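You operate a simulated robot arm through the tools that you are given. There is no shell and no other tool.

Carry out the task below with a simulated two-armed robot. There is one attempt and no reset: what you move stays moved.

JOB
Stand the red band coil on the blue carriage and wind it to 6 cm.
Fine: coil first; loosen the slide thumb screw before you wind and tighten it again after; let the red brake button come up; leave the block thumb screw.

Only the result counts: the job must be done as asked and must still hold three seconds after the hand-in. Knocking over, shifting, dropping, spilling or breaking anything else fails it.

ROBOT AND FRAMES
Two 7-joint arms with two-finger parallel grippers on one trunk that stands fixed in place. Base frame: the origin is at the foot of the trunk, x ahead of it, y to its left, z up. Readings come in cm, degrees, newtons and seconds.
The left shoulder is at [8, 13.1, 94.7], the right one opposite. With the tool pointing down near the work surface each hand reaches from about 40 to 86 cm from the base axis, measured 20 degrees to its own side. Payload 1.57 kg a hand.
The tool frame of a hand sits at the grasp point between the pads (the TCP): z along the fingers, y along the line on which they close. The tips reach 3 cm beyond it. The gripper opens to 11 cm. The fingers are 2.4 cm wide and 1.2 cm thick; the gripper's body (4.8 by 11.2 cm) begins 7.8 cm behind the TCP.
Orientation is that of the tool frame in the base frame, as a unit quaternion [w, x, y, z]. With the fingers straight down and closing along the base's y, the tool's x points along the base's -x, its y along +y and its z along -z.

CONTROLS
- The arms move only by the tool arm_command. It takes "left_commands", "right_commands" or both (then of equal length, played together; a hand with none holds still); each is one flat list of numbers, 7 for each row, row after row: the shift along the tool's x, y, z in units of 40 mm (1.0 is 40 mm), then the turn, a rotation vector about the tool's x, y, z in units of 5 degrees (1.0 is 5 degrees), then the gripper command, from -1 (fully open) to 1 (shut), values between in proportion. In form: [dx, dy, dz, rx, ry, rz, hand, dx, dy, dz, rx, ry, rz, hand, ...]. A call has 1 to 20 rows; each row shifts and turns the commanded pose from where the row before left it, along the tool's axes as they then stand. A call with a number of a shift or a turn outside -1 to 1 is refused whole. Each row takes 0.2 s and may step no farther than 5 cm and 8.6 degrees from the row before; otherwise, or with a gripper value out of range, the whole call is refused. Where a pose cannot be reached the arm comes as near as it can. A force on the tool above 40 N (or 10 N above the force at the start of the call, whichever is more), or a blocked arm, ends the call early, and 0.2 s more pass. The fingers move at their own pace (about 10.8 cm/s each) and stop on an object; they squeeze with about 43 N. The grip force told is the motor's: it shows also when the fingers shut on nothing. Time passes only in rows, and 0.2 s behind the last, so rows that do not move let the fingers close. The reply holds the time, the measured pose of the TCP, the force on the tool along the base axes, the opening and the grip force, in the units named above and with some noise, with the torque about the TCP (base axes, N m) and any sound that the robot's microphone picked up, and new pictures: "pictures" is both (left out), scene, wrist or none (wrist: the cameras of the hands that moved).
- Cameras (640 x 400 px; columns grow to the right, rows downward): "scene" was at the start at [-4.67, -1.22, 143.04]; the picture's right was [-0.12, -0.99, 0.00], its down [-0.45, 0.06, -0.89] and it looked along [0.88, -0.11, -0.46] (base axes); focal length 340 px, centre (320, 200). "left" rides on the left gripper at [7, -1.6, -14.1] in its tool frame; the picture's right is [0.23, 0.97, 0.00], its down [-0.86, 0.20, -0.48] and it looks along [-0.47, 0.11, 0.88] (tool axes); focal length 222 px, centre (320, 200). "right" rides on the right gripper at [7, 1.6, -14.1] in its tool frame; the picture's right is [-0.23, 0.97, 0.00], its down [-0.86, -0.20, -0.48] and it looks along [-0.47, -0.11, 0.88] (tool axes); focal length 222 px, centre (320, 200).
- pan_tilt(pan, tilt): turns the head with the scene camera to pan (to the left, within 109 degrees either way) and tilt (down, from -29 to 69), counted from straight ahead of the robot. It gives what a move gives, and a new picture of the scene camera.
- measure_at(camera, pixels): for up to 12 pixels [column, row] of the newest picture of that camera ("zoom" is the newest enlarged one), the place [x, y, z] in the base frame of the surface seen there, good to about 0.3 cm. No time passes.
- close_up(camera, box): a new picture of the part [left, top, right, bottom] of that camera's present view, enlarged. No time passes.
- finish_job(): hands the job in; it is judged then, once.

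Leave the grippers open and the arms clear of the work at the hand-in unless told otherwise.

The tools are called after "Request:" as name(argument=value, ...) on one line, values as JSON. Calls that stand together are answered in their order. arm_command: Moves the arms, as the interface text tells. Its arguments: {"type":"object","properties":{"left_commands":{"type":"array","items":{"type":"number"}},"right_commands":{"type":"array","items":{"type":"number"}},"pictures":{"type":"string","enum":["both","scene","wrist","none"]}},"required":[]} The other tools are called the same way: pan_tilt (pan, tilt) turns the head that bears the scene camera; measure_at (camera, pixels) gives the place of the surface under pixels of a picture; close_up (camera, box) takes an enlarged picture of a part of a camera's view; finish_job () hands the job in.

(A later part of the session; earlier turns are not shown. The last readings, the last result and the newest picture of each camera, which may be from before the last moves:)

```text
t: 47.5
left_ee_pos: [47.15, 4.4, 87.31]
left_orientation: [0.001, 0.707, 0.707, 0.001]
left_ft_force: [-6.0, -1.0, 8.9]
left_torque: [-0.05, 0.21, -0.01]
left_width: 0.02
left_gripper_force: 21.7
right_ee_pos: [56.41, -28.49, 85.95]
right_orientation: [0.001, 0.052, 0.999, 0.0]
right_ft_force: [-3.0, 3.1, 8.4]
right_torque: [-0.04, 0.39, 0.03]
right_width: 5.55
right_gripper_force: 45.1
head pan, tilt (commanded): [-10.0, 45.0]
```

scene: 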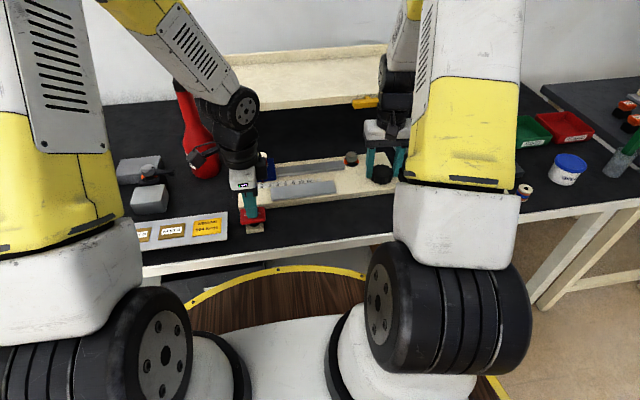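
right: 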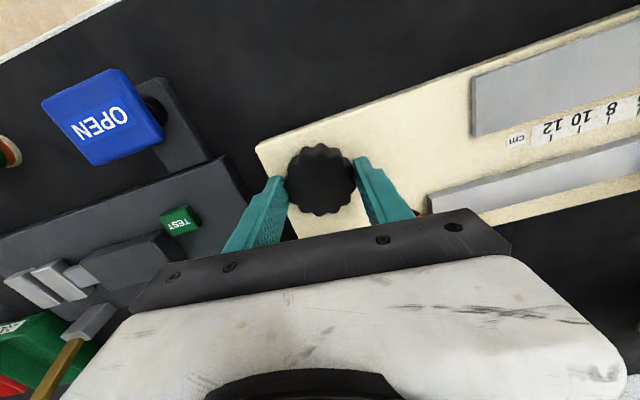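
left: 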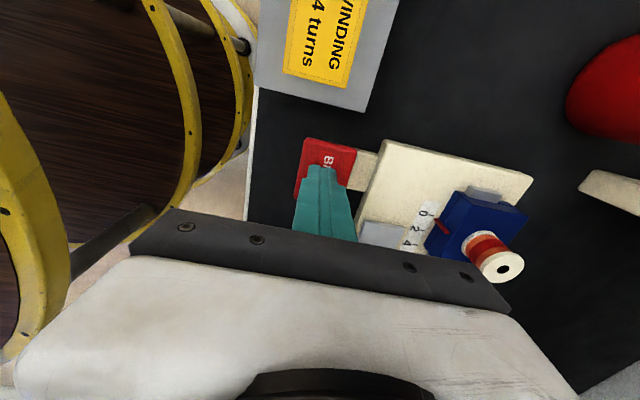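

The left hand holds the button near the bottom at a steady 9 N. Now I'll turn the knob 20° clockwise with the right hand only and look at the pointer.

Request:
arm_command(right_commands=[0, 0, 0, 0, 0, 1, 1, 0, 0, 0, 0, 0, 1, 1, 0, 0, 0, 0, 0, 1, 1, 0, 0, 0, 0, 0, 1, 1], pictures="both")

Request:
close_up(camera="scene", box=[240, 140, 400, 230])

```text
t: 48.5
left_ee_pos: [47.18, 4.46, 87.23]
left_orientation: [0.001, 0.707, 0.707, 0.002]
left_ft_force: [-4.1, -2.9, 8.2]
left_torque: [-0.08, 0.25, 0.01]
left_width: 0.0
left_gripper_force: 21.2
right_ee_pos: [56.37, -28.48, 85.91]
right_orientation: [0.0, 0.225, 0.974, 0.0]
right_ft_force: [-2.6, 7.0, 7.5]
right_torque: [-0.07, 0.47, 0.0]
right_width: 5.54
right_gripper_force: 45.1
head pan, tilt (commanded): [-10.0, 45.0]
```

scene: 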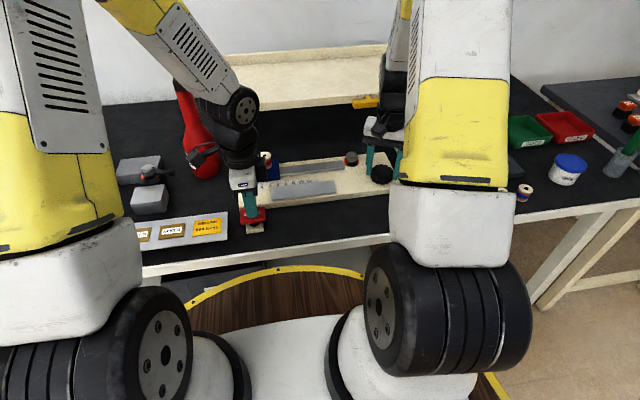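
right: 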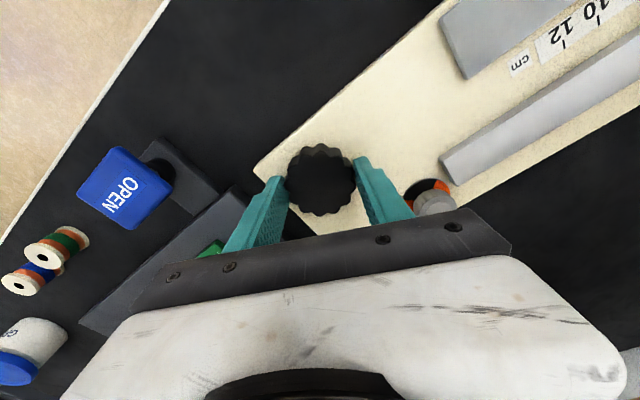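

```text
4.00 times, centred on (320, 185) of scene
```

zoom: 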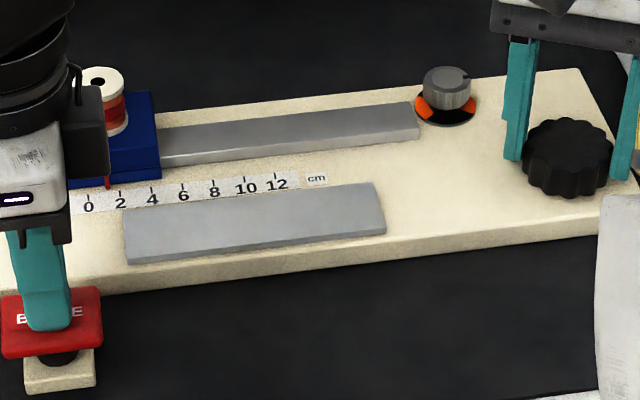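

Clockwise works: the pointer has moved to roughly 1.2 cm and the coil rides along upright. I'll zoom on the scale for an accurate reading.

Request:
close_up(camera="scene", box=[255, 165, 320, 200])

```text
9.85 times, centred on (288, 182) of scene
```

zoom: 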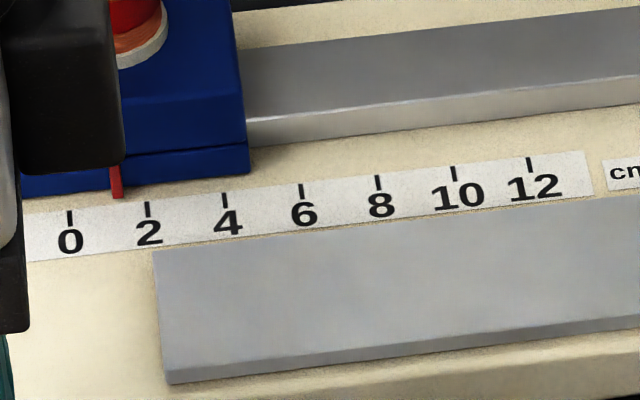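

The pointer reads about 1.24 cm after 26° of turn, so about 0.048 cm per degree. I'll turn another 40° clockwise at the same gentle pace.

Request:
arm_command(right_commands=[0, 0, 0, 0, 0, 1, 1, 0, 0, 0, 0, 0, 1, 1, 0, 0, 0, 0, 0, 1, 1, 0, 0, 0, 0, 0, 1, 1, 0, 0, 0, 0, 0, 1, 1, 0, 0, 0, 0, 0, 1, 1, 0, 0, 0, 0, 0, 1, 1, 0, 0, 0, 0, 0, 1, 1], pictures="both")

Request:
close_up(camera="scene", box=[255, 150, 345, 200])

```text
t: 50.3
left_ee_pos: [47.27, 4.5, 87.35]
left_orientation: [0.001, 0.707, 0.707, 0.001]
left_ft_force: [-2.2, -2.6, 8.5]
left_torque: [-0.08, 0.11, 0.05]
left_width: 0.0
left_gripper_force: 21.7
right_ee_pos: [56.48, -28.44, 85.88]
right_orientation: [-0.001, 0.545, 0.838, 0.001]
right_ft_force: [-3.1, 14.4, -1.4]
right_torque: [0.61, 0.62, 0.02]
right_width: 5.54
right_gripper_force: 45.2
head pan, tilt (commanded): [-10.0, 45.0]
```

scene: 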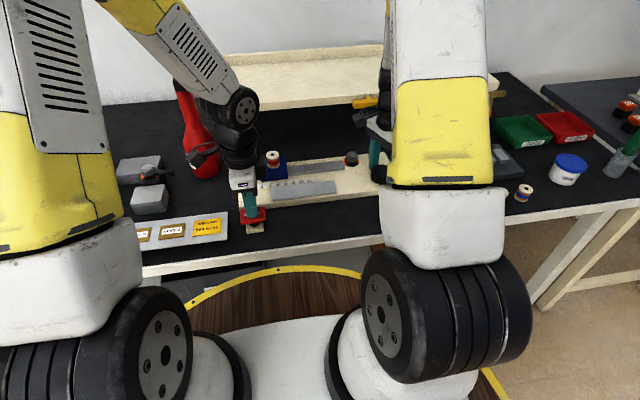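
right: 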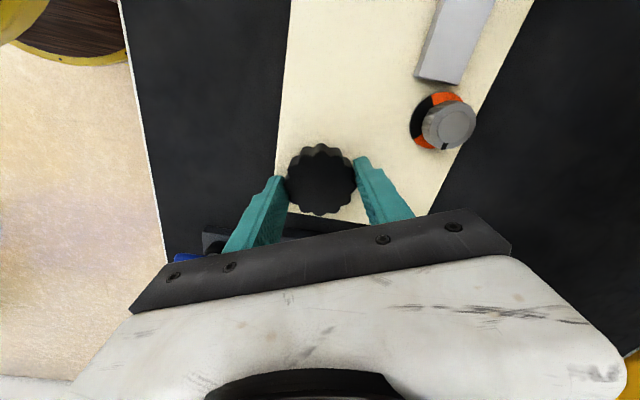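

```text
7.11 times, centred on (300, 175) of scene
```

zoom: 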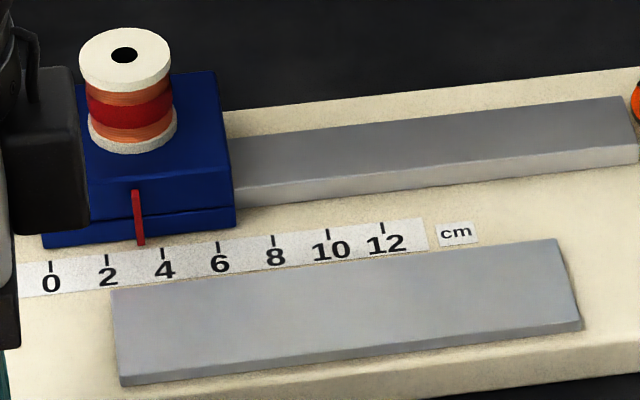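

The pointer is at about 3.3 cm at 66° of turn, so the rate is 0.050 cm per degree and 6 cm needs about 54° more. The wrist still follows well, so I'll turn another 30° and check.

Request:
arm_command(right_commands=[0, 0, 0, 0, 0, 1, 1, 0, 0, 0, 0, 0, 1, 1, 0, 0, 0, 0, 0, 1, 1, 0, 0, 0, 0, 0, 1, 1, 0, 0, 0, 0, 0, 1, 1, 0, 0, 0, 0, 0, 1, 1], pictures="both")

Request:
close_up(camera="scene", box=[255, 150, 345, 200])

```text
t: 51.7
left_ee_pos: [47.22, 4.48, 87.39]
left_orientation: [0.001, 0.707, 0.707, 0.002]
left_ft_force: [1.1, -5.9, 9.5]
left_torque: [-0.08, 0.01, 0.06]
left_width: 0.0
left_gripper_force: 21.3
right_ee_pos: [56.54, -28.47, 85.87]
right_orientation: [0.0, 0.743, 0.67, 0.001]
right_ft_force: [-1.9, 21.0, 16.0]
right_torque: [0.04, 0.99, 0.0]
right_width: 5.57
right_gripper_force: 45.4
head pan, tilt (commanded): [-10.0, 45.0]
```

scene: 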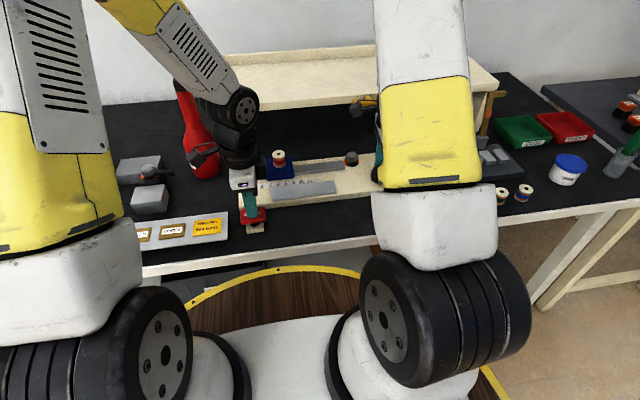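
right: 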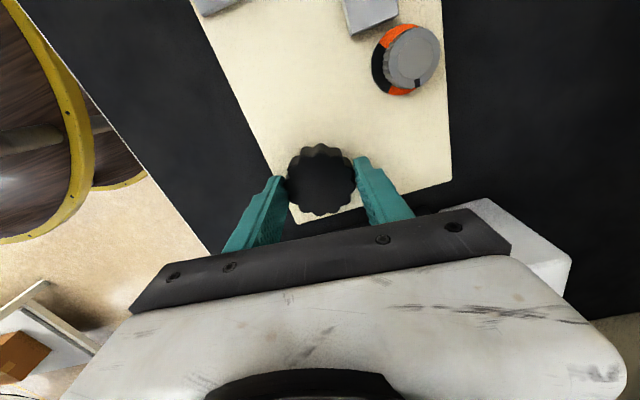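

```text
7.11 times, centred on (300, 175) of scene
```

zoom: 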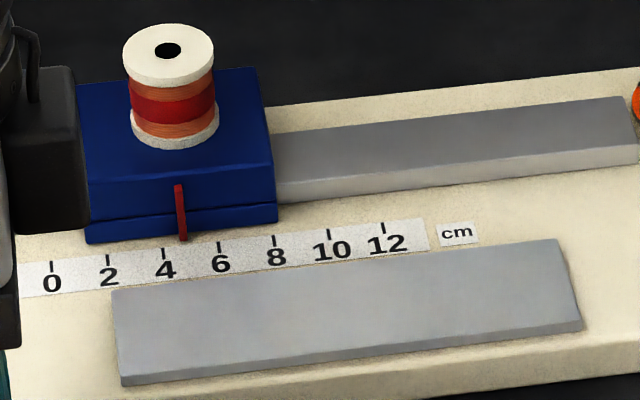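

The pointer is at about 4.8 cm at 96° of turn. The knob pushes the hand 21 N along y, so I'll relieve that with a tiny shift and turn 15° more.

Request:
arm_command(right_commands=[0.018, 0, -0.01, 0, 0, 0, 1, 0, 0, 0, 0, 0, 1, 1, 0, 0, 0, 0, 0, 1, 1, 0, 0, 0, 0, 0, 1, 1], pictures="scene")

Request:
close_up(camera="scene", box=[265, 160, 325, 195])

```text
t: 52.7
left_ee_pos: [47.22, 4.45, 87.31]
left_orientation: [0.001, 0.707, 0.707, 0.001]
left_ft_force: [-2.1, -4.8, 10.2]
left_torque: [-0.15, 0.09, 0.01]
left_width: 0.01
left_gripper_force: 21.5
right_ee_pos: [56.66, -28.4, 85.78]
right_orientation: [0.001, 0.824, 0.567, 0.001]
right_ft_force: [9.2, 15.6, -1.1]
right_torque: [-0.12, -0.43, 0.03]
right_width: 5.57
right_gripper_force: 44.3
head pan, tilt (commanded): [-10.0, 45.0]
```

scene: 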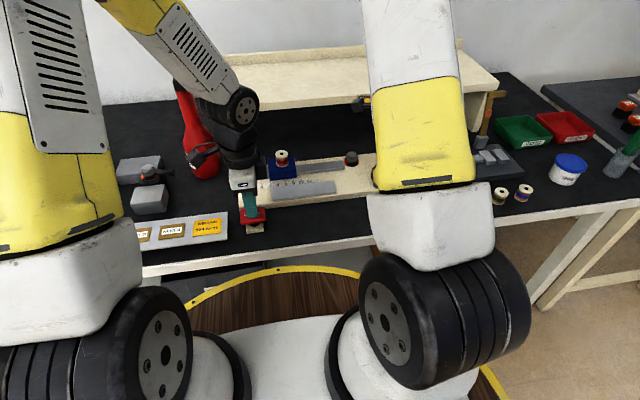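

```text
10.67 times, centred on (295, 178) of scene
```

zoom: 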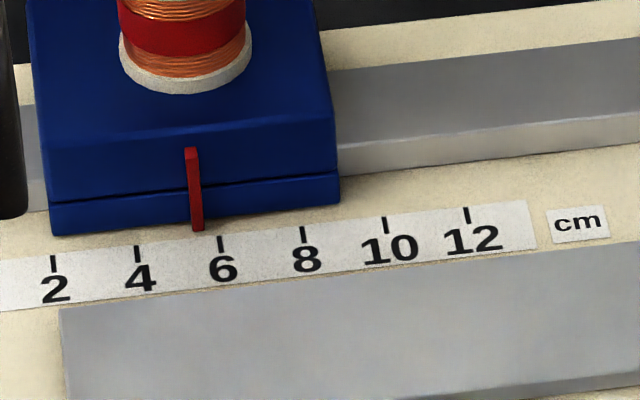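

The pointer is at about 5.5 cm. I'll measure the pointer tip and the ticks in base coordinates, so the last bit is accurate.

Request:
measure_at(camera="zoom", pixels=[[198, 226], [197, 215], [196, 200], [193, 170], [191, 152], [220, 244], [138, 253], [54, 262], [303, 234], [386, 224], [467, 215]])

```text
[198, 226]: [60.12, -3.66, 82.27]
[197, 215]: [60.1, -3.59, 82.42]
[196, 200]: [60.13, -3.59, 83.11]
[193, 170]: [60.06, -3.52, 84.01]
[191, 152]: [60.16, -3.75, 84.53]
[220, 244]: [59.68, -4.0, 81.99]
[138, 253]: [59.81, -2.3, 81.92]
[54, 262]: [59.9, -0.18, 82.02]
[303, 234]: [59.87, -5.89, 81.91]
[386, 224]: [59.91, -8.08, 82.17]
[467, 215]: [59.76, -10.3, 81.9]
```

The pointer is at y=-3.62 and the 6 tick at about -4.1, so the reading is 5.5 cm and about 10° remains. I'll turn 9.5° and check.

Request:
arm_command(right_commands=[0.01, 0, 0, 0, 0, 0.5, 1, 0, 0, 0, 0, 0, 0.7, 1, 0, 0, 0, 0, 0, 0.7, 1, 0, 0, 0, 0, 0, 0, 1], pictures="scene")

Request:
close_up(camera="scene", box=[265, 160, 325, 195])

```text
t: 53.7
left_ee_pos: [47.29, 4.49, 87.4]
left_orientation: [0.001, 0.707, 0.708, 0.0]
left_ft_force: [-1.9, -1.7, 9.5]
left_torque: [-0.09, 0.1, -0.03]
left_width: 0.0
left_gripper_force: 20.9
right_ee_pos: [56.64, -28.39, 85.9]
right_orientation: [0.001, 0.868, 0.496, 0.0]
right_ft_force: [10.0, 8.4, 6.1]
right_torque: [0.55, -0.21, 0.02]
right_width: 5.54
right_gripper_force: 45.0
head pan, tilt (commanded): [-10.0, 45.0]
```

scene: 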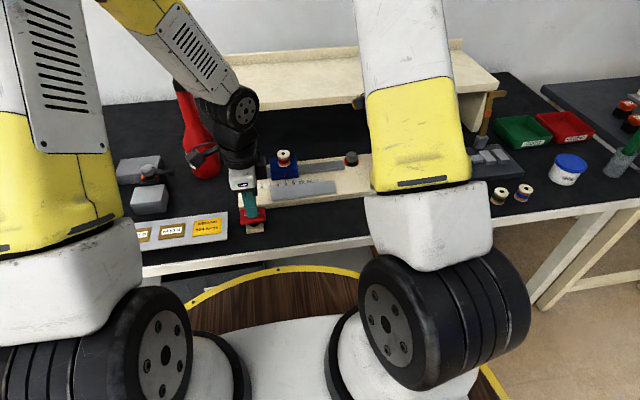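

```text
10.67 times, centred on (295, 178) of scene
```

zoom: 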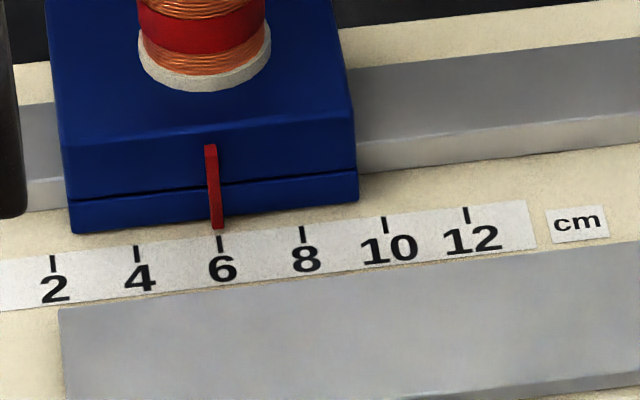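

The pointer now lines up with the 6 tick, at (218,228) against (219,236). I'll verify by measurement.

Request:
measure_at(camera="zoom", pixels=[[217, 224], [216, 210], [214, 190], [212, 165], [210, 150], [220, 244], [137, 254], [54, 262], [303, 234], [386, 224], [467, 215], [218, 226]])

```text
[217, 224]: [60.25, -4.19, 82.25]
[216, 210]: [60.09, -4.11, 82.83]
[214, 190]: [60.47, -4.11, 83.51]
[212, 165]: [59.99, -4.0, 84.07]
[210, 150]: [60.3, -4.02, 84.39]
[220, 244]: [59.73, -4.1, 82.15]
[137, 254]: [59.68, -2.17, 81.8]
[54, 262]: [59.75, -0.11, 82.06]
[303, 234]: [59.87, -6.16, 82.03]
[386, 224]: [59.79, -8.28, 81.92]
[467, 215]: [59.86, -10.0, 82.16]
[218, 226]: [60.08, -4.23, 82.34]
```

Pointer at y≈-4.11 and the 6 tick at about -4.12, so the carriage is at 6.0 cm. With the right hand still holding the knob, I'll raise the left hand slowly so the brake button comes up.

Request:
arm_command(left_commands=[0, 0, -0.08, 0, 0, 0, 1, 0, 0, -0.1, 0, 0, 0, 1, 0, 0, -0.15, 0, 0, 0, 1, 0, 0, -0.2, 0, 0, 0, 1, 0, 0, -0.4, 0, 0, 0, 1, 0, 0, -0.7, 0, 0, 0, 1, 0, 0, -0.8, 0, 0, 0, 1, 0, 0, -0.8, 0, 0, 0, 1], pictures="both")

Request:
close_up(camera="scene", box=[225, 145, 345, 245])

```text
t: 55.5
left_ee_pos: [47.21, 4.37, 100.31]
left_orientation: [0.001, 0.707, 0.707, 0.0]
left_ft_force: [-0.7, 0.7, 0.3]
left_torque: [-0.04, -0.01, -0.02]
left_width: 0.0
left_gripper_force: 21.4
right_ee_pos: [56.43, -28.33, 85.9]
right_orientation: [0.001, 0.868, 0.497, 0.0]
right_ft_force: [8.7, 0.3, 15.0]
right_torque: [-0.08, -0.19, 0.01]
right_width: 5.56
right_gripper_force: 45.3
head pan, tilt (commanded): [-10.0, 45.0]
```

scene: 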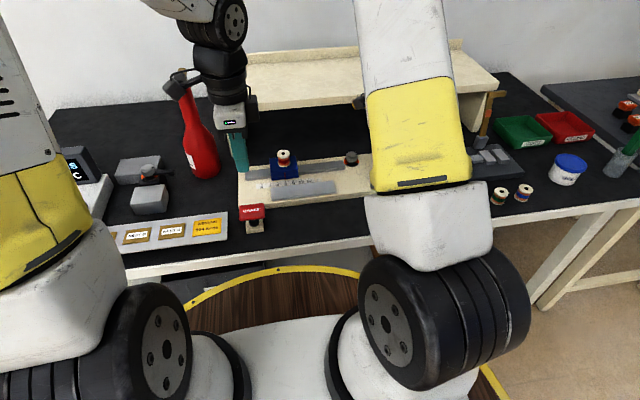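
left: 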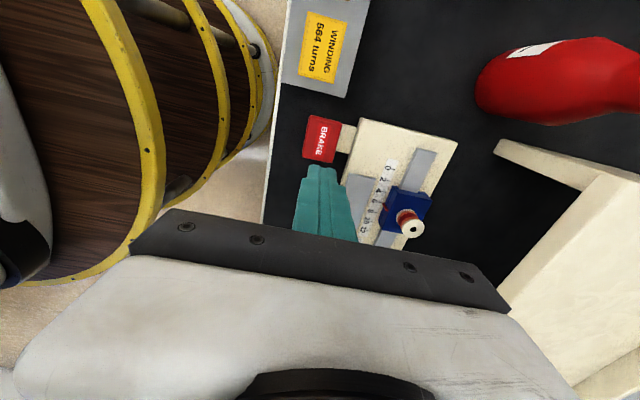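

```text
4.00 times, centred on (285, 195) of scene
```

zoom: 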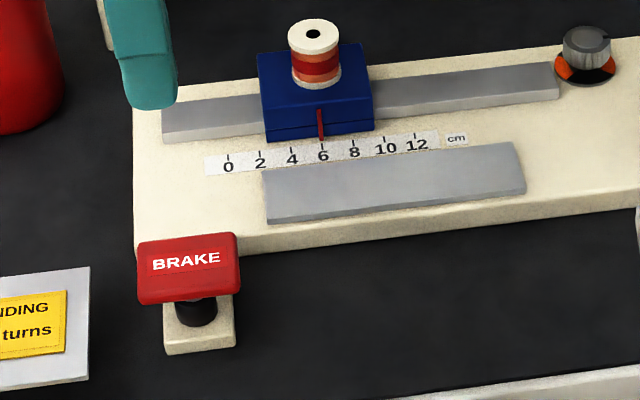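

The brake button is up, the pointer stays at 6 and the coil is upright. I'll now open the right hand, raise it off the knob and turn it back counter-clockwise. At the same time the left hand moves away to the left and opens.

Request:
arm_command(right_commands=[0, 0, 0, 0, 0, 0, -0.4, 0, 0, 0, 0, 0, 0, -0.4, 0, 0, 0, 0, 0, 0, -0.4, 0, 0, -0.4, 0, 0, 0, -0.4, 0, 0, -0.9, 0, 0, 0, -0.4, 0, 0, -0.9, 0, 0, 0, -0.4, 0, 0, 0, 0, 0, -1, -0.4, 0, 0, 0, 0, 0, -1, -0.4, 0, 0, 0, 0, 0, -1, -0.4, 0, 0, 0, 0, 0, -1, -0.4, 0, 0, 0, 0, 0, -1, -0.4, 0, 0, 0, 0, 0, -1, -0.4, 0, 0, 0, 0, 0, -1, -0.4, 0, 0, 0, 0, 0, -1, -0.4, 0, 0, 0, 0, 0, -1, -0.4, 0, 0, 0, 0, 0, -1, -0.4, 0, 0, 0, 0, 0, -1, -0.4, 0, 0, 0, 0, 0, -1, -0.4, 0, 0, 0, 0, 0, -1, -0.4, 0, 0, 0, 0, 0, -1, -0.4], left_commands=[0, 0, -0.6, 0, 0, 0, 1, 0, 0, -0.6, 0, 0, 0, 1, 0.8, 0, -0.2, 0, 0, 0, 1, 0.8, 0, -0.2, 0, 0, 0, 1, 0.8, 0, -0.2, 0, 0, 0, 1, 0.8, 0, -0.2, 0, 0, 0, 1, 0.8, 0, 0, 0, 0, 0, 1, 0.8, 0, 0, 0, 0, 0, 1, 0, 0, 0, 0, 0, 0, 0, 0, 0, 0, 0, 0, 0, -1, 0, 0, 0, 0, 0, 0, -1, 0, 0, 0, 0, 0, 0, -1, 0, 0, 0, 0, 0, 0, -1, 0, 0, 0, 0, 0, 0, -1, 0, 0, 0, 0, 0, 0, -1, 0, 0, 0, 0, 0, 0, -1, 0, 0, 0, 0, 0, 0, -1, 0, 0, 0, 0, 0, 0, -1, 0, 0, 0, 0, 0, 0, -1, 0, 0, 0, 0, 0, 0, -1], pictures="both")

```text
t: 59.7
left_ee_pos: [47.08, 23.41, 108.51]
left_orientation: [0.0, 0.707, 0.707, 0.0]
left_ft_force: [0.1, -0.5, 0.4]
left_torque: [0.0, 0.01, 0.02]
left_width: 11.01
left_gripper_force: 0.1
right_ee_pos: [56.49, -28.42, 94.61]
right_orientation: [0.0, 0.425, 0.905, 0.001]
right_ft_force: [0.0, -0.2, -0.1]
right_torque: [0.02, 0.02, 0.0]
right_width: 7.7
right_gripper_force: 0.0
head pan, tilt (commanded): [-10.0, 45.0]
```

scene: 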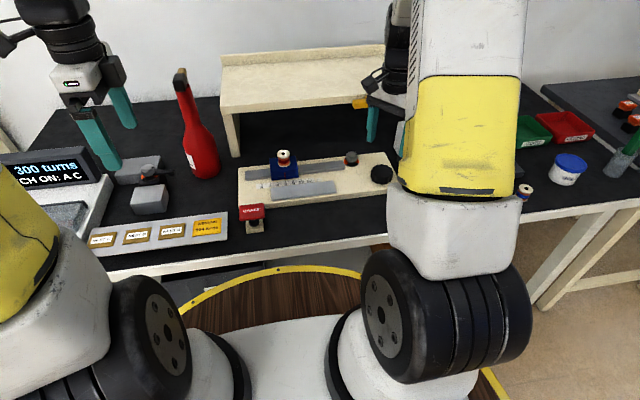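
right: 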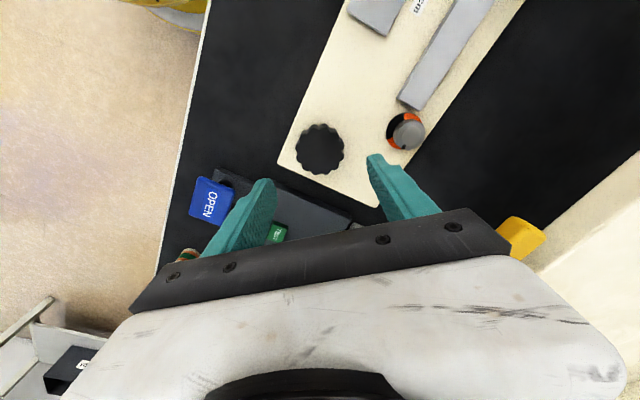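
left: 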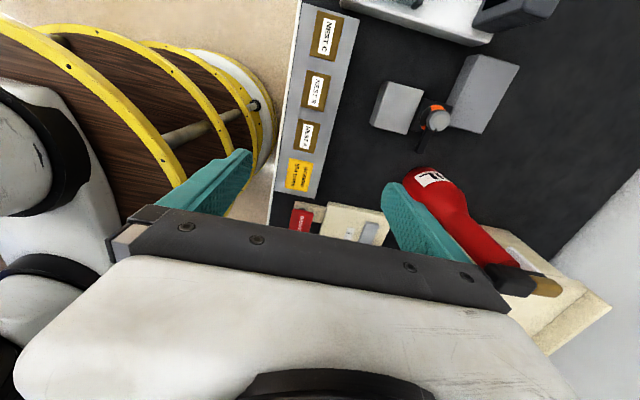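

The left arm is clear and open. The right hand is at 50° clockwise, so I'll turn it back to 10° counter-clockwise, then shift over the slide screw with fingers at 5 cm.

Request:
arm_command(right_commands=[0, 0, 0, 0, 0, -1, 0.1, 0, 0, 0, 0, 0, -1, 0.1, 0, 0, 0, 0, 0, -1, 0.1, 0, 0, 0, 0, 0, -1, 0.1, 0, 0, 0, 0, 0, -1, 0.1, 0, 0, 0, 0, 0, -1, 0.1, 0, 0, 0, 0, 0, -1, 0.1, 0, 0, 0, 0, 0, -1, 0.1, 0, 0, 0, 0, 0, -1, 0.1, 0, 0, 0, 0, 0, -1, 0.1, 0, 0, 0, 0, 0, -1, 0.1, 0, 0, 0, 0, 0, -1, 0.1, -0.75, 0.367, 0, 0, 0, 0, 0.1, -0.75, 0.367, 0, 0, 0, 0, 0.1, -0.75, 0.367, 0, 0, 0, 0, 0.1, 0, 0, 0, 0, 0, 0, 0.1], pictures="both")

Request:
close_up(camera="right", box=[280, 110, 360, 180])

```text
t: 63.1
left_ee_pos: [47.03, 23.31, 108.43]
left_orientation: [0.001, 0.707, 0.707, 0.001]
left_ft_force: [-0.3, 0.7, 0.5]
left_torque: [-0.04, 0.0, -0.01]
left_width: 11.0
left_gripper_force: 0.1
right_ee_pos: [64.37, -22.37, 94.59]
right_orientation: [0.0, -0.083, 0.997, 0.0]
right_ft_force: [1.0, -0.4, 0.1]
right_torque: [-0.03, -0.02, -0.02]
right_width: 4.97
right_gripper_force: 0.0
head pan, tilt (commanded): [-10.0, 45.0]
```

scene: 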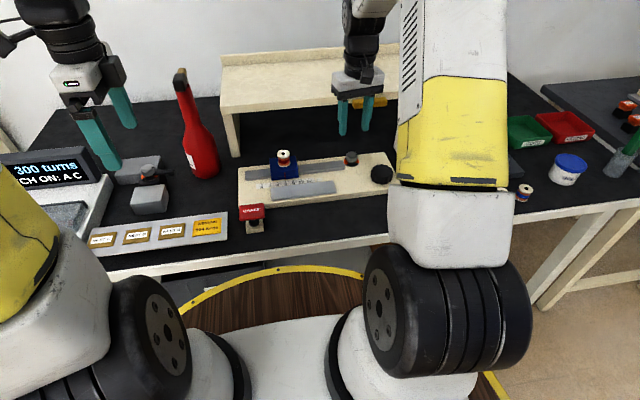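
right: 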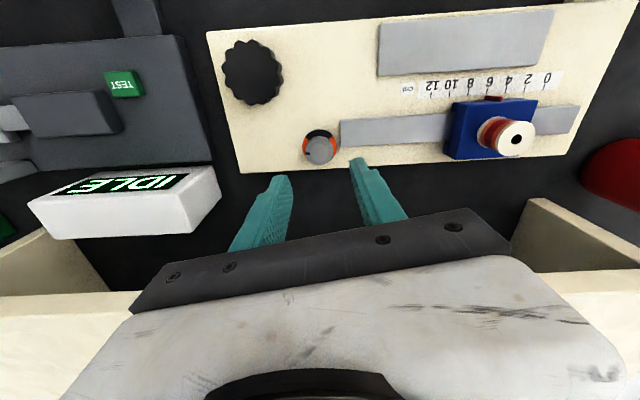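

```text
5.71 times, centred on (320, 145) of right
```

zoom: 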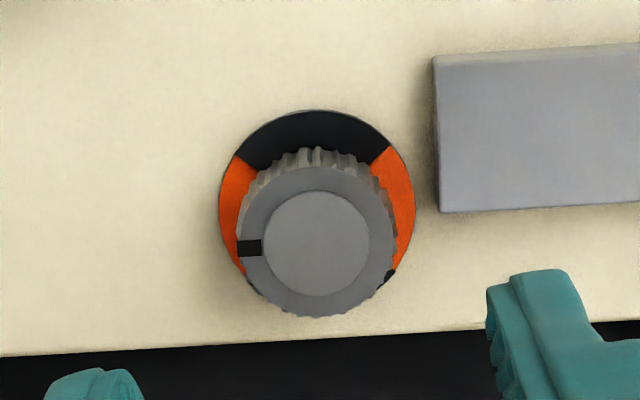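

The index points to -y with orange on both sides, as left. I'll measure the screw centre from here.

Request:
measure_at(camera="zoom", pixels=[[246, 243], [388, 243], [316, 173], [316, 308], [268, 195], [365, 290], [268, 290], [365, 195]])

```text
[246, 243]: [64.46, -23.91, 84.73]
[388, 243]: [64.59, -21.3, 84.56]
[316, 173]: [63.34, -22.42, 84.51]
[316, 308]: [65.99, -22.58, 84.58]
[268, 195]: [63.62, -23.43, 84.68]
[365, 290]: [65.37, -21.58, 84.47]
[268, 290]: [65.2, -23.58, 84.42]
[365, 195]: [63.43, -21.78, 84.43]
```

The centre is [64.5,-22.57]. I'll lower to just above the rail height, at TCP z≈86.3.

Request:
arm_command(right_commands=[0, 0, 0.7, 0, 0, 0, 0.1, 0, 0, 0.7, 0, 0, 0, 0.1, 0, 0, 0.5, 0, 0, 0, 0.1, 0, 0, 0.17, 0, 0, 0, 0.1, 0, 0, 0, 0, 0, 0, 0.1], pictures="both")

Request:
close_up(camera="right", box=[270, 130, 370, 220])

Request:
close_up(camera="scene", box=[310, 60, 410, 190])

```text
t: 64.3
left_ee_pos: [47.08, 23.37, 108.52]
left_orientation: [0.002, 0.707, 0.707, 0.001]
left_ft_force: [0.6, 0.5, -0.6]
left_torque: [0.0, -0.03, 0.03]
left_width: 10.99
left_gripper_force: 0.0
right_ee_pos: [64.57, -22.78, 86.42]
right_orientation: [0.0, -0.084, 0.996, 0.0]
right_ft_force: [0.6, 0.5, 0.7]
right_torque: [-0.01, 0.01, -0.01]
right_width: 4.95
right_gripper_force: 0.0
head pan, tilt (commanded): [-10.0, 45.0]
```

scene: 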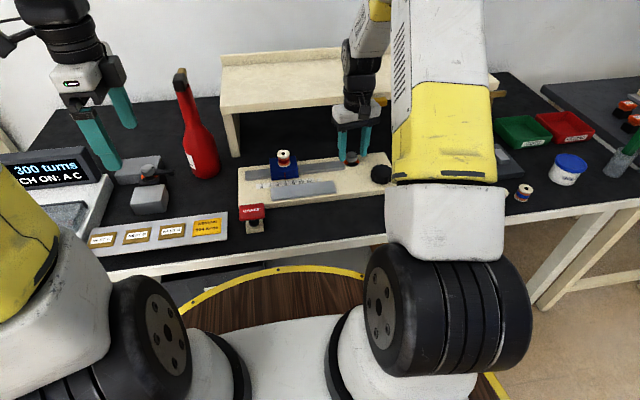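
right: 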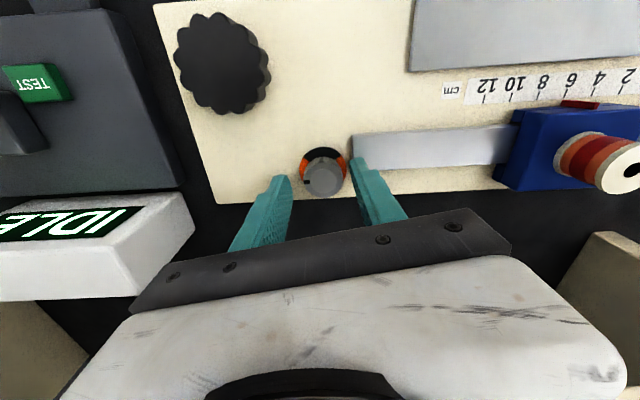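

```text
4.44 times, centred on (320, 175) of right
```

zoom: 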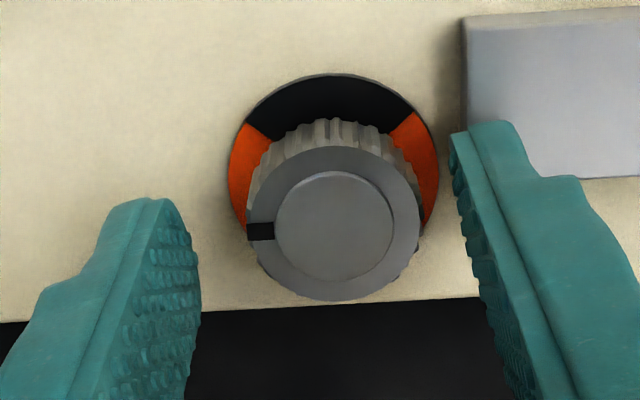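

```text
3.08 times, centred on (360, 125) of scene
```

zoom: 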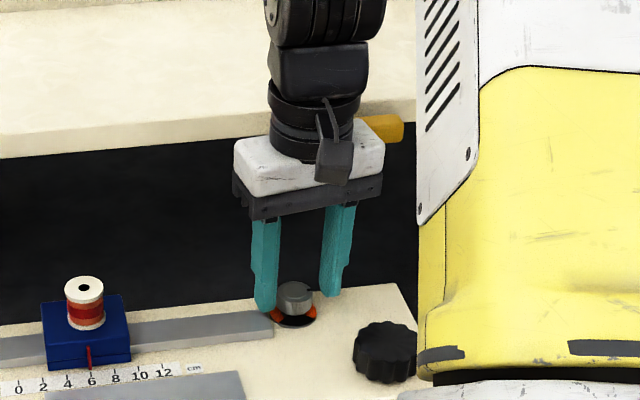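

The hand sits about 2 mm toward -y of the screw centre. I'll correct that, lower 2 mm and close on the screw.

Request:
arm_command(right_commands=[0, 0.048, 0.05, 0, 0, 0, 0.1, 0, 0, 0, 0, 0, 0, 1, 0, 0, 0, 0, 0, 0, 1, 0, 0, 0, 0, 0, 0, 1], pictures="wrist")

Request:
close_up(camera="right", box=[280, 130, 360, 220])

```text
t: 65.3
left_ee_pos: [46.97, 23.4, 108.53]
left_orientation: [0.001, 0.707, 0.707, 0.0]
left_ft_force: [0.5, 0.7, -0.4]
left_torque: [0.02, -0.01, -0.01]
left_width: 11.01
left_gripper_force: 0.1
right_ee_pos: [64.49, -22.47, 86.1]
right_orientation: [0.0, -0.083, 0.997, 0.0]
right_ft_force: [-0.7, 2.6, 1.2]
right_torque: [0.02, 0.07, -0.02]
right_width: 3.14
right_gripper_force: 39.9
head pan, tilt (commanded): [-10.0, 45.0]
```

right: 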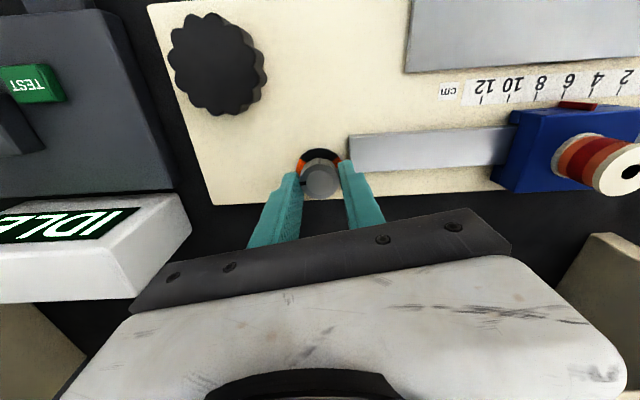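

```text
4.44 times, centred on (320, 175) of right
```

zoom: 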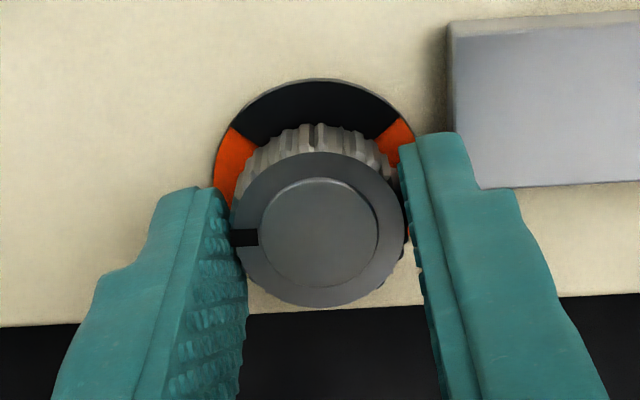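

Well centred with almost no side load. Next I'll turn the screw clockwise 55°, from 10° counter-clockwise to 45° clockwise.

Request:
arm_command(right_commands=[0, 0, 0, 0, 0, 1, 1, 0, 0, 0, 0, 0, 1, 1, 0, 0, 0, 0, 0, 1, 1, 0, 0, 0, 0, 0, 1, 1, 0, 0, 0, 0, 0, 1, 1, 0, 0, 0, 0, 0, 1, 1, 0, 0, 0, 0, 0, 1, 1, 0, 0, 0, 0, 0, 1, 1, 0, 0, 0, 0, 0, 1, 1, 0, 0, 0, 0, 0, 1, 1, 0, 0, 0, 0, 0, 1, 1], pictures="wrist")

Request:
close_up(camera="right", box=[280, 130, 360, 220])

Request:
close_up(camera="scene", box=[230, 130, 410, 240])

```text
t: 67.7
left_ee_pos: [47.18, 23.31, 108.59]
left_orientation: [0.001, 0.707, 0.707, 0.001]
left_ft_force: [-0.2, 0.3, -0.6]
left_torque: [0.0, -0.01, -0.02]
left_width: 10.99
left_gripper_force: 0.0
right_ee_pos: [64.57, -22.52, 86.16]
right_orientation: [-0.001, 0.388, 0.922, 0.0]
right_ft_force: [0.9, -18.8, -3.0]
right_torque: [-0.67, -0.35, -0.01]
right_width: 3.12
right_gripper_force: 39.8
head pan, tilt (commanded): [-10.0, 45.0]
```

right: 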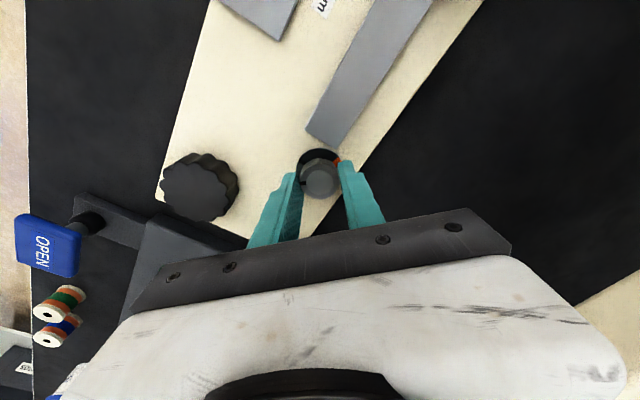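

```text
4.44 times, centred on (320, 175) of right
```

zoom: 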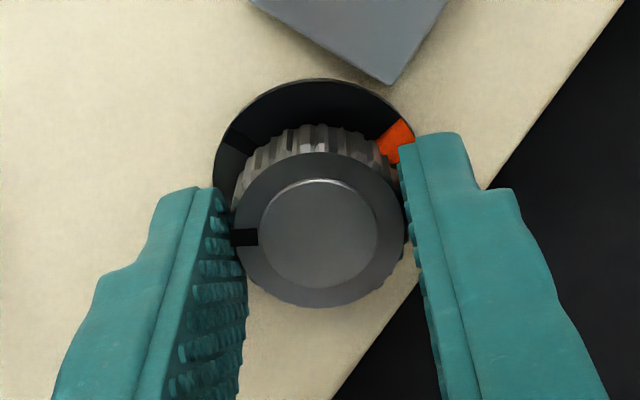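

```text
3.56 times, centred on (320, 185) of scene
```

zoom: 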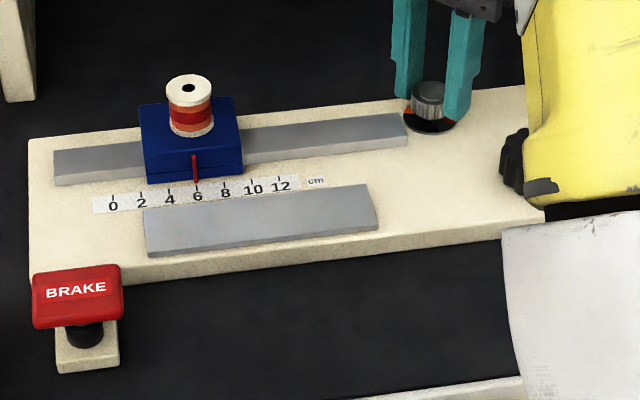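

The carriage is still at 6, and the screw is 55° of the way back with little orange left. I'll open, swing back 50° counter-clockwise slightly raised, then re-grip for the last stroke.

Request:
arm_command(right_commands=[0, 0, -0.05, 0, 0, 0, 0.2, 0, 0, -0.05, 0, 0, 0, 0.1, 0, 0, 0, 0, 0, 0, 0.1, 0, 0, 0, 0, 0, -1, 0.1, 0, 0, 0, 0, 0, -1, 0.1, 0, 0, 0, 0, 0, -1, 0.1, 0, 0, 0, 0, 0, -1, 0.1, 0, 0, 0, 0, 0, -1, 0.1, 0, 0, 0, 0, 0, -1, 0.1, 0, 0, 0, 0, 0, -1, 0.1, 0, 0, 0, 0, 0, -1, 0.1, 0, 0, 0, 0, 0, -1, 0.1, 0, 0, 0, 0, 0, -1, 0.1, 0, 0, 0.09, 0, 0, 0, 0.1, 0, 0, 0, 0, 0, 0, 0.1], pictures="wrist")

Request:
close_up(camera="right", box=[280, 130, 360, 220])

```text
t: 70.9
left_ee_pos: [47.11, 23.41, 108.41]
left_orientation: [0.0, 0.707, 0.707, 0.0]
left_ft_force: [0.7, 0.7, -0.2]
left_torque: [0.02, 0.02, 0.02]
left_width: 10.99
left_gripper_force: 0.0
right_ee_pos: [64.57, -22.4, 86.17]
right_orientation: [0.0, -0.039, 0.999, 0.0]
right_ft_force: [0.0, 0.9, 0.1]
right_torque: [-0.01, -0.01, -0.01]
right_width: 4.95
right_gripper_force: 0.1
head pan, tilt (commanded): [-10.0, 45.0]
```

right: 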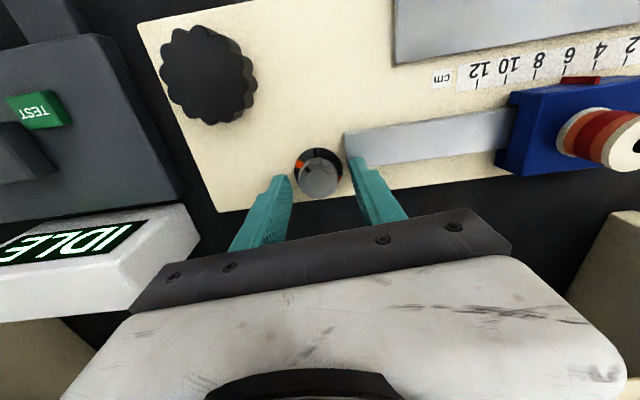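

```text
4.44 times, centred on (320, 175) of right
```

zoom: 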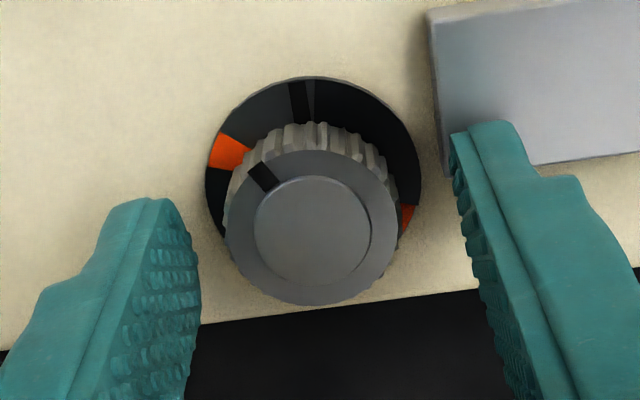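

The skirt mark and two small orange slivers are visible, and the knob index is about 35° short of the mark. I'll shift 1.4 mm to centre and grip.

Request:
arm_command(right_commands=[0, -0.035, 0, 0, 0, 0, 0.1, 0, 0, 0, 0, 0, 0, 1, 0, 0, 0, 0, 0, 0, 1, 0, 0, 0, 0, 0, 0, 1], pictures="none")

```text
t: 71.9
left_ee_pos: [46.96, 23.51, 108.46]
left_orientation: [0.0, 0.708, 0.706, 0.0]
left_ft_force: [0.0, -0.2, -0.3]
left_torque: [0.0, -0.02, -0.01]
left_width: 11.0
left_gripper_force: 0.1
right_ee_pos: [64.52, -22.52, 86.34]
right_orientation: [0.001, -0.04, 0.999, 0.0]
right_ft_force: [-0.1, 1.0, -0.7]
right_torque: [-0.21, -0.15, 0.04]
right_width: 3.15
right_gripper_force: 40.3
head pan, tilt (commanded): [-10.0, 45.0]
```

Gripped with no side load. I'll turn clockwise 35° first and check the torque and the mark.

Request:
arm_command(right_commands=[0, 0, 0, 0, 0, 1, 1, 0, 0, 0, 0, 0, 1, 1, 0, 0, 0, 0, 0, 1, 1, 0, 0, 0, 0, 0, 1, 1, 0, 0, 0, 0, 0, 1, 1, 0, 0, 0, 0, 0, 1, 1, 0, 0, 0, 0, 0, 1, 1], pictures="wrist")

Request:
close_up(camera="right", box=[280, 130, 360, 220])

```text
t: 73.5
left_ee_pos: [47.15, 23.27, 108.4]
left_orientation: [0.001, 0.707, 0.707, 0.001]
left_ft_force: [0.4, 0.4, -0.9]
left_torque: [0.0, -0.02, 0.0]
left_width: 11.02
left_gripper_force: 0.1
right_ee_pos: [64.66, -22.61, 86.24]
right_orientation: [0.001, 0.263, 0.965, 0.0]
right_ft_force: [-1.8, 0.4, -12.3]
right_torque: [-0.06, -0.12, 0.23]
right_width: 3.15
right_gripper_force: 39.7
head pan, tilt (commanded): [-10.0, 45.0]
```

right: 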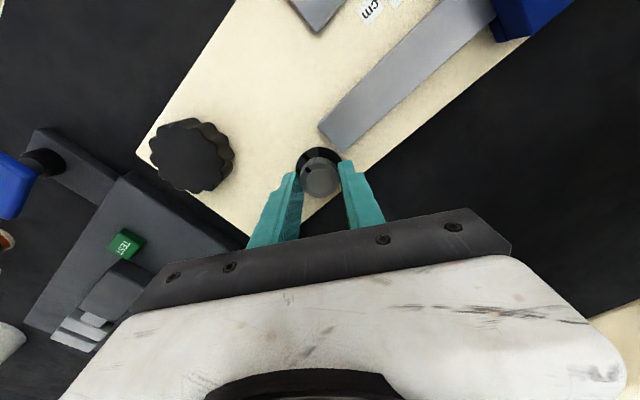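

```text
4.44 times, centred on (320, 175) of right
```

zoom: 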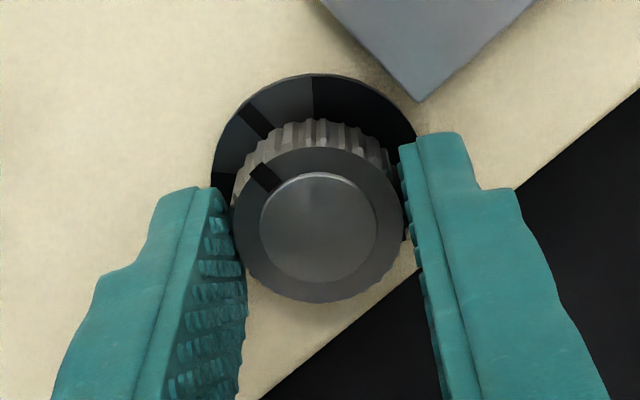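

No orange left, the index is in line with the skirt mark, and a 0.23 N·m reaction shows the screw is reaching its stop. I'll give it 4° more to seat it firmly.

Request:
arm_command(right_commands=[0, 0, 0, 0, 0, 0.4, 1, 0, 0, 0, 0, 0, 0.4, 1, 0, 0, 0, 0, 0, 0, 1], pictures="wrist")

Request:
close_up(camera="right", box=[280, 130, 360, 220])

```text
t: 74.3
left_ee_pos: [47.02, 23.29, 108.48]
left_orientation: [0.001, 0.708, 0.706, 0.0]
left_ft_force: [0.1, 0.8, -0.3]
left_torque: [0.03, 0.0, 0.0]
left_width: 11.0
left_gripper_force: 0.0
right_ee_pos: [64.7, -22.64, 86.3]
right_orientation: [0.0, 0.297, 0.955, -0.001]
right_ft_force: [4.5, -4.1, -11.4]
right_torque: [-0.36, -0.3, 0.5]
right_width: 3.12
right_gripper_force: 39.7
head pan, tilt (commanded): [-10.0, 45.0]
```

right: 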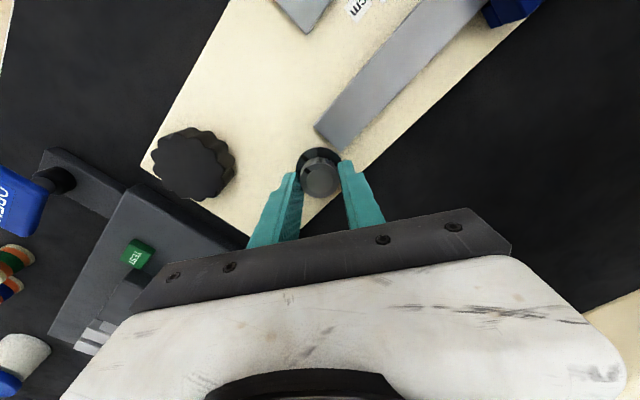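

```text
4.44 times, centred on (320, 175) of right
```

zoom: 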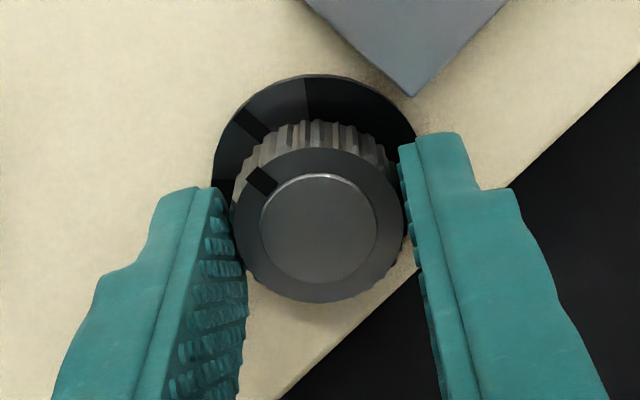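

The reaction is now 0.5 N·m with the index on the mark, so the screw is tight. I'll open the fingers, raise the hand straight up and turn it back square.

Request:
arm_command(right_commands=[0, 0, 0, 0, 0, 0, 0.1, 0, 0, 0, 0, 0, 0, 0.0, 0, 0, 0, 0, 0, 0, 0.0, 0, 0, -0.3, 0, 0, 0, 0.0, 0, 0, -0.8, 0, 0, 0, 0.0, 0, 0, -0.9, 0, 0, 0, 0.0, 0, 0, -0.9, 0, 0, 0, 0.0, 0, 0, -0.9, 0, 0, 0, 0.0, 0, 0, 0, 0, 0, -1, 0.0, 0, 0, 0, 0, 0, -1, 0.0, 0, 0, 0, 0, 0, -1, 0.0, 0, 0, 0, 0, 0, -1, 0.0, 0, 0, 0, 0, 0, -1, 0.0, 0, 0, 0, 0, 0, -1, 0.0, 0, 0, 0, 0, 0, -0.9, 0.0], pictures="both")

Request:
close_up(camera="scene", box=[225, 130, 405, 245])

Request:
close_up(camera="right", box=[280, 110, 360, 170])

```text
t: 77.5
left_ee_pos: [47.03, 23.38, 108.4]
left_orientation: [0.0, 0.707, 0.707, 0.001]
left_ft_force: [0.4, 0.4, -0.7]
left_torque: [-0.02, 0.02, 0.0]
left_width: 10.96
left_gripper_force: 0.0
right_ee_pos: [64.58, -22.55, 101.48]
right_orientation: [0.0, -0.001, 1.0, 0.001]
right_ft_force: [-0.1, -0.8, 0.6]
right_torque: [0.01, -0.02, 0.0]
right_width: 5.48
right_gripper_force: 0.0
head pan, tilt (commanded): [-10.0, 45.0]
```

scene: 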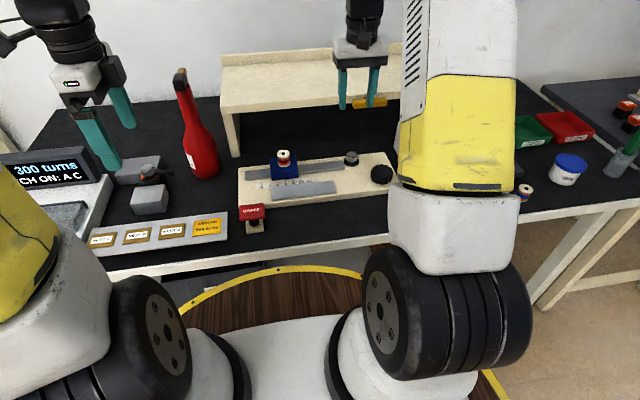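
right: 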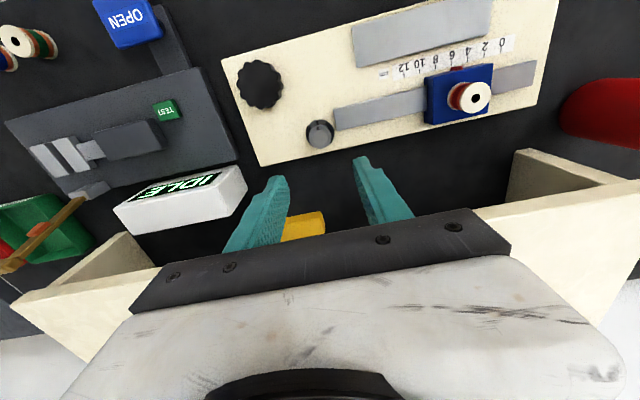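

```text
3.48 times, centred on (315, 188) of scene
```

zoom: 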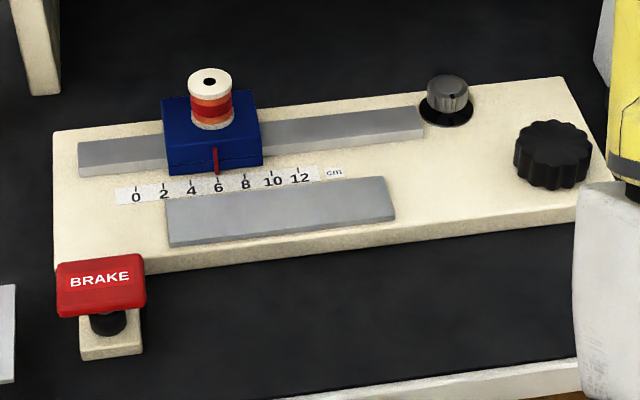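

```text
6.67 times, centred on (320, 140) of right
```

zoom: 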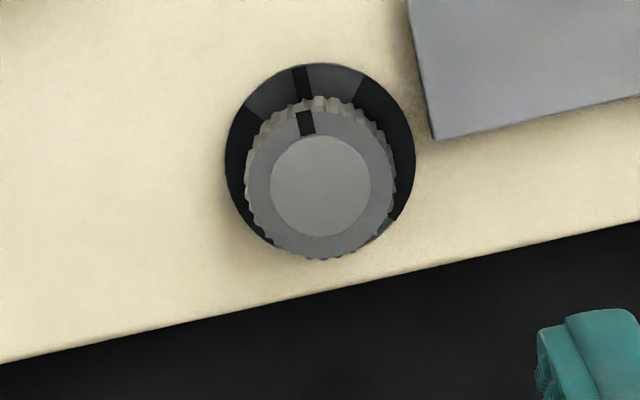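

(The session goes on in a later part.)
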